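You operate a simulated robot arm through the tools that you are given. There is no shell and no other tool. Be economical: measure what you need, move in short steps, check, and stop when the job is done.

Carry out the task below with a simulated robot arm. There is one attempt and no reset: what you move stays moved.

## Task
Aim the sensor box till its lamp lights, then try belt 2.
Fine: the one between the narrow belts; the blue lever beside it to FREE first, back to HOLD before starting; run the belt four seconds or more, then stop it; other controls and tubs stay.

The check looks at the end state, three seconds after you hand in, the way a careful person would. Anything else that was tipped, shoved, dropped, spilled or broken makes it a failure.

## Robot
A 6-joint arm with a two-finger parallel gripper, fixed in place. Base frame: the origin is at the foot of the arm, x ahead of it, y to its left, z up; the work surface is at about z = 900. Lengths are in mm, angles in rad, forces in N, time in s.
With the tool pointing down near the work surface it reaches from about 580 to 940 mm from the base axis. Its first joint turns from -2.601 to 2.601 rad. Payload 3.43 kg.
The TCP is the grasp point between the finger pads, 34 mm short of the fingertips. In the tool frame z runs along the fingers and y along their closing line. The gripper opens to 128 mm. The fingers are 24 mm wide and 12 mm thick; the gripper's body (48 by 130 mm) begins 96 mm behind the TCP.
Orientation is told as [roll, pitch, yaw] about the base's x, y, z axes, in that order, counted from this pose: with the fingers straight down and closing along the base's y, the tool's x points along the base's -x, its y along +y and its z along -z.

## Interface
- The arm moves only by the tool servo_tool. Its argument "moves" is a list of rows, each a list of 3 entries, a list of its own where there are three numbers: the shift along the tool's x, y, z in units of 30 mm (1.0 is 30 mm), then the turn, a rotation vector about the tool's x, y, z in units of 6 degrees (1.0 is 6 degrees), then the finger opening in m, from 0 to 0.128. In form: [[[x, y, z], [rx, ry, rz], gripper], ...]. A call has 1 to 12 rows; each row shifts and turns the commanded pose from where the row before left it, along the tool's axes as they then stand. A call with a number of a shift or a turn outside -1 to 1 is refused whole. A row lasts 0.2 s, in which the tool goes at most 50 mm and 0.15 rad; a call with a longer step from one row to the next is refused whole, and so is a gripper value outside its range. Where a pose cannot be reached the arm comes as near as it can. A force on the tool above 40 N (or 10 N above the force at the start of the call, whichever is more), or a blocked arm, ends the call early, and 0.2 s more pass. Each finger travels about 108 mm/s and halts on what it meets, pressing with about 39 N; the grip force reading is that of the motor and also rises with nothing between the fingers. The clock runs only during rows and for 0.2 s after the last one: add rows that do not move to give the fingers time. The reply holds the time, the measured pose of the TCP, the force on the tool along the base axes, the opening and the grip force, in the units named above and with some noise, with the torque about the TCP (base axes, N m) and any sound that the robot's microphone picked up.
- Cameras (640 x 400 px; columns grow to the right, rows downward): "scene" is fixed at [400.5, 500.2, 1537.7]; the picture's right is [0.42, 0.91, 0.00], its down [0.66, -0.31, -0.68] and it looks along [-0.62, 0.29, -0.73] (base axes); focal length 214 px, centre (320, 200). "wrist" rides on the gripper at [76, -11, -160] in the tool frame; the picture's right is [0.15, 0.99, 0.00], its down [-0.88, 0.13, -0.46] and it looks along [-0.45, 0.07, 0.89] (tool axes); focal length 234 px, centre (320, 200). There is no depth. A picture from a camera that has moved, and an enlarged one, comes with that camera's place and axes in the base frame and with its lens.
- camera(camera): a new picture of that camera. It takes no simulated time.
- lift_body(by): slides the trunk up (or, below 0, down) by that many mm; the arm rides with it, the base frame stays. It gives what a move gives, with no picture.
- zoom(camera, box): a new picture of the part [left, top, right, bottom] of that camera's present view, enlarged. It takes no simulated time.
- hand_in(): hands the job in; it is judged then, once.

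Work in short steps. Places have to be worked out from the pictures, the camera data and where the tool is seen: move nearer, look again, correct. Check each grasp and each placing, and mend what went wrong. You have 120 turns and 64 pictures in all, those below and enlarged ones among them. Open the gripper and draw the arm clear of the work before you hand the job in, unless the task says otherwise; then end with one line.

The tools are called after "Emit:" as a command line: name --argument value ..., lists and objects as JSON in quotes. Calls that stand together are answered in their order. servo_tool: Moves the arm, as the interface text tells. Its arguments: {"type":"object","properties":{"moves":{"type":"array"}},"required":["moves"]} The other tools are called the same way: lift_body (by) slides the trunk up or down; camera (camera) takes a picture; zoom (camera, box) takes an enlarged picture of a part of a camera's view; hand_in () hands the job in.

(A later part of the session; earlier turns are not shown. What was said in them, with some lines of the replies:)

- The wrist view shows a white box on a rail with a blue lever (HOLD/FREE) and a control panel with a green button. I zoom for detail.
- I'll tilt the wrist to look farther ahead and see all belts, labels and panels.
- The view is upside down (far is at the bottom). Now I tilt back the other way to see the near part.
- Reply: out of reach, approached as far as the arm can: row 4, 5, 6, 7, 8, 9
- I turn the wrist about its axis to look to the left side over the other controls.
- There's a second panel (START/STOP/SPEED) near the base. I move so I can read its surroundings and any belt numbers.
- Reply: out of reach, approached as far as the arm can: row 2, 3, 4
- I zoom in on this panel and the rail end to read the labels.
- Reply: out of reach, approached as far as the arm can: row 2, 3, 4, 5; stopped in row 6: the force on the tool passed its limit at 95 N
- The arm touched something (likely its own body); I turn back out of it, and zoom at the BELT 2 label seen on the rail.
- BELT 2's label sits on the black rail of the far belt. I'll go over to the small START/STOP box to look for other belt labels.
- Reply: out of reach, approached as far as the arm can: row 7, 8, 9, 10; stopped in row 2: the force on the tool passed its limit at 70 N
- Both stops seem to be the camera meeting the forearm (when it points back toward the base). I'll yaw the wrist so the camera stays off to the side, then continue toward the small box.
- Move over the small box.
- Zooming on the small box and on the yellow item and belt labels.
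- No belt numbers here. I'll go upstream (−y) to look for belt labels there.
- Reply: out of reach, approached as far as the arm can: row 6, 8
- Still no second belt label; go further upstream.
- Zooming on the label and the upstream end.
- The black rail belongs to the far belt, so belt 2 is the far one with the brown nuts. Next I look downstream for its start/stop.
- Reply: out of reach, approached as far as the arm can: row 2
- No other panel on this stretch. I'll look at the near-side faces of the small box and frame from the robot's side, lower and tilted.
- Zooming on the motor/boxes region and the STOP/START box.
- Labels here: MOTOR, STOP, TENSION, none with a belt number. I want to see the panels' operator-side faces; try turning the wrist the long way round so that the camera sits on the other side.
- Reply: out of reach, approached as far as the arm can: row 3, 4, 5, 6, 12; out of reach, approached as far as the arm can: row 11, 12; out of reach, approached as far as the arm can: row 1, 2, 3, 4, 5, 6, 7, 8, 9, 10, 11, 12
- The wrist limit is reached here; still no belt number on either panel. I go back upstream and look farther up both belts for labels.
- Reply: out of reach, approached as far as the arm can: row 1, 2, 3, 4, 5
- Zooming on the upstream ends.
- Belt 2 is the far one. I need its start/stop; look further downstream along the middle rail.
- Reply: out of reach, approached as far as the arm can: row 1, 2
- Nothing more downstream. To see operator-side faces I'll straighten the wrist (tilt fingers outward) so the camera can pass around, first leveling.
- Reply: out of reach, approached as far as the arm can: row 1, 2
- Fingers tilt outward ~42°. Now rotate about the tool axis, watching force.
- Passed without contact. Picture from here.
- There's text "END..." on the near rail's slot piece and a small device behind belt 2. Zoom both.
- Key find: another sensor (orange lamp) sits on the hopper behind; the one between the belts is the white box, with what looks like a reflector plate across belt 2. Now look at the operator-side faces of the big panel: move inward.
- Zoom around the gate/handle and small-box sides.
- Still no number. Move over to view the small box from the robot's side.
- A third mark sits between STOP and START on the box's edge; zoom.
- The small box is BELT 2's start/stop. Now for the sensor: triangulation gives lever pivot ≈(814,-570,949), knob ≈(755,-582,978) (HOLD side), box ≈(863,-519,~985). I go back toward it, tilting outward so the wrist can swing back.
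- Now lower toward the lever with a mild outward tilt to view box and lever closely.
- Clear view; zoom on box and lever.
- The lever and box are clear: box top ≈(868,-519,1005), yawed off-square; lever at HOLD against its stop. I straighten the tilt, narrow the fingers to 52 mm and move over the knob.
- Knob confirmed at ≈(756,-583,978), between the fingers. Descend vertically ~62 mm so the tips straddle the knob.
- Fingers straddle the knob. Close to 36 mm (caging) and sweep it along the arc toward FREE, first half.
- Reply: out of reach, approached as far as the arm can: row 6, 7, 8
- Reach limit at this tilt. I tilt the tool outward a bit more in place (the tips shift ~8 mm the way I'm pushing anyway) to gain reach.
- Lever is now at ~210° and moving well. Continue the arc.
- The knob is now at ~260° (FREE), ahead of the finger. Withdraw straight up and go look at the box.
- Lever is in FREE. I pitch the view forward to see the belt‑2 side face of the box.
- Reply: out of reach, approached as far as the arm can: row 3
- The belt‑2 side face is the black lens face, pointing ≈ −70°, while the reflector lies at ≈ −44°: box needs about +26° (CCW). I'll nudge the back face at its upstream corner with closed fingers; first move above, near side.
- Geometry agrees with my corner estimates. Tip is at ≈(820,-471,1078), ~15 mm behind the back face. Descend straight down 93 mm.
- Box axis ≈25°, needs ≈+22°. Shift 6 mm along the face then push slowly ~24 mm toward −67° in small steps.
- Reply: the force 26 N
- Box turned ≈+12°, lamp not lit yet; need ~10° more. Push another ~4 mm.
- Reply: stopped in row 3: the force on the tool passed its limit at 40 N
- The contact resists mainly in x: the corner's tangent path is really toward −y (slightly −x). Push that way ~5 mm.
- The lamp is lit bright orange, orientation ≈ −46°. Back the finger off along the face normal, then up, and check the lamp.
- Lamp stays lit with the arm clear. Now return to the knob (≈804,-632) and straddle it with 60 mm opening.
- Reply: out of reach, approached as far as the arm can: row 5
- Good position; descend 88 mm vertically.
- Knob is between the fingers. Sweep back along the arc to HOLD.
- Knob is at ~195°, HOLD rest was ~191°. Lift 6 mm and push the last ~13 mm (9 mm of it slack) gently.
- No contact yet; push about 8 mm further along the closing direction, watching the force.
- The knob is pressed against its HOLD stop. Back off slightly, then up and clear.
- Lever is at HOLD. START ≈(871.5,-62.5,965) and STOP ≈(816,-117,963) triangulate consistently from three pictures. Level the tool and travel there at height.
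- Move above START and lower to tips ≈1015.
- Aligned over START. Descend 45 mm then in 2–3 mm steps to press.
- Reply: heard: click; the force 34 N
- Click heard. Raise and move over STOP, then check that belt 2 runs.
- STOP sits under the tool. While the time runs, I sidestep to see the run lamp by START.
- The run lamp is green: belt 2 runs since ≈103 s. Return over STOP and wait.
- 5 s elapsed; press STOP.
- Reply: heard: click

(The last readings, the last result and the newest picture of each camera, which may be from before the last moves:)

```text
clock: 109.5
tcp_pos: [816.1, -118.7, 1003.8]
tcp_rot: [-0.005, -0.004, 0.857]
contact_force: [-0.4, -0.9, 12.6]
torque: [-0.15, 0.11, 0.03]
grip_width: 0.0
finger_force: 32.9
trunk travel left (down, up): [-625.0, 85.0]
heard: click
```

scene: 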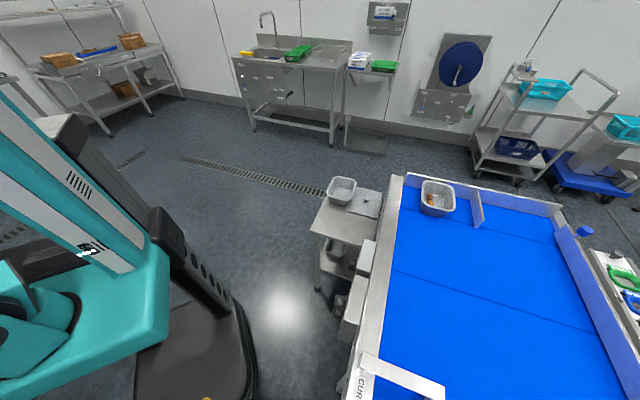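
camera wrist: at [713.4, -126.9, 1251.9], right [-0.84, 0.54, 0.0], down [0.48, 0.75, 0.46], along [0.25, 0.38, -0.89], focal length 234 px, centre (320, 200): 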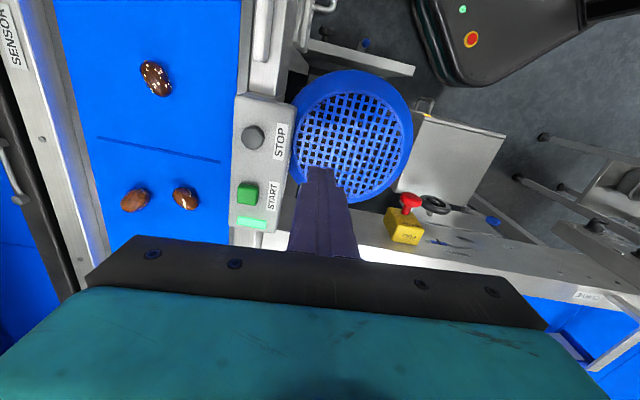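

Click heard. Lift off, sidestep and check the run lamp is out.

Emit:
servo_tool --moves '[[[0, 0, -0.8], [0, 0, 0], 0.0], [[0, 0, -0.9], [0, 0, 0], 0.0], [[0, 0.9, -0.9], [0, 0, 0], 0.0], [[0, 0.9, -0.9], [0, 0, 0], 0.0], [[0, 0.9, 0], [0, 0, 0], 0.0], [[0, 0, 0], [0, 0, 0], 0.03]]'

Emit:
camera --camera "wrist"

```text
clock: 110.9
tcp_pos: [752.9, -64.9, 1108.2]
tcp_rot: [-0.004, -0.001, 0.857]
contact_force: [-0.4, 0.3, 1.2]
torque: [0.0, 0.01, -0.01]
grip_width: 30.1
finger_force: 0.0
trunk travel left (down, up): [-625.0, 85.0]
```

```text
1 pictures are left
camera wrist: at [712.3, -130.7, 1267.8], right [-0.84, 0.54, 0.0], down [0.48, 0.75, 0.46], along [0.25, 0.38, -0.89], focal length 234 px, centre (320, 200)
```

wrist: 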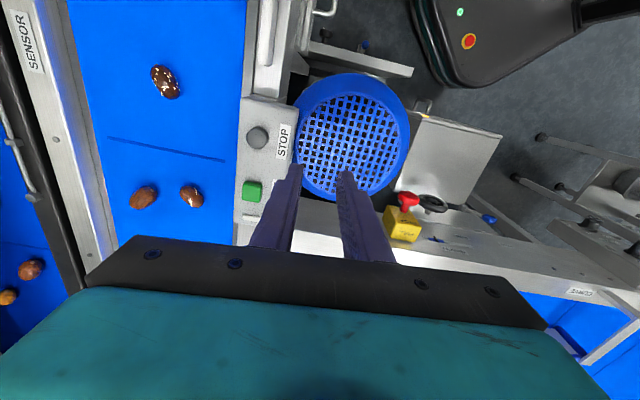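

Run lamp is off; belt 2 has stopped. Open the gripper, draw up and away, and take the last picture of the sensor.

Emit:
servo_tool --moves '[[[0.3, -0.2, -1], [0, 0, 0], 0.05], [[0.3, -0.2, -1], [0, 0, 0], 0.08], [[0.96, -0.57, -0.6], [0, 0, 0], 0.1], [[0.96, -0.57, -0.6], [0, 0, 0], 0.12], [[0.96, -0.57, -0.5], [0, 0, 0], 0.128], [[0.96, -0.57, -0.5], [0, 0, 0], 0.128], [[0.96, -0.57, -0.3], [0, 0, 0], 0.128], [[0.96, -0.57, -0.2], [0, 0, 0], 0.128], [[0.96, -0.57, 0], [0, 0, 0], 0.128], [[0.96, -0.57, 0], [0, 0, 0], 0.128], [[0.96, -0.57, 0], [0, 0, 0], 0.128]]'

Emit:
camera --camera "wrist"

```text
clock: 113.3
tcp_pos: [698.4, -386.9, 1248.6]
tcp_rot: [0.0, -0.001, 0.856]
contact_force: [0.2, -0.9, 0.1]
torque: [0.01, 0.01, -0.02]
grip_width: 127.8
finger_force: 0.0
trunk travel left (down, up): [-625.0, 85.0]
```

```text
0 pictures are left
camera wrist: at [656.1, -450.6, 1408.5], right [-0.84, 0.54, 0.0], down [0.48, 0.75, 0.46], along [0.25, 0.38, -0.89], focal length 234 px, centre (320, 200)
```

wrist: 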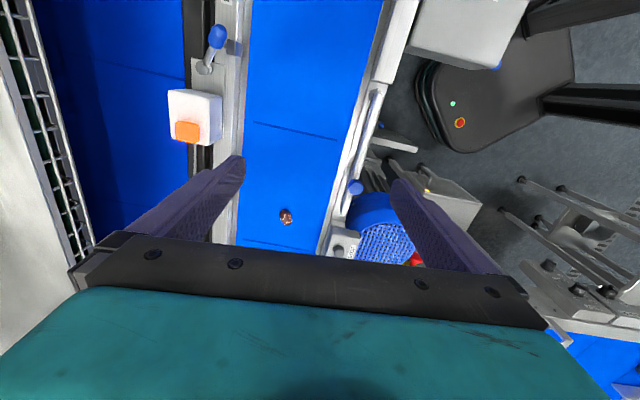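

The sensor lamp is lit, the lever is at HOLD, belt 2 is stopped with its products moved along, and the arm is clear. Handing in.

Emit:
hand_in

```text
The job is handed in.
```

The sensor box between the narrow belts is aimed and its lamp is lit; its lever is back at HOLD. Belt 2 ran for about 6 seconds and is stopped, and I moved no other controls or tubs. Early on, the arm stopped on two force spikes (95 N and 70 N), probably the wrist camera touching the robot's own forearm; later pictures showed nothing displaced.
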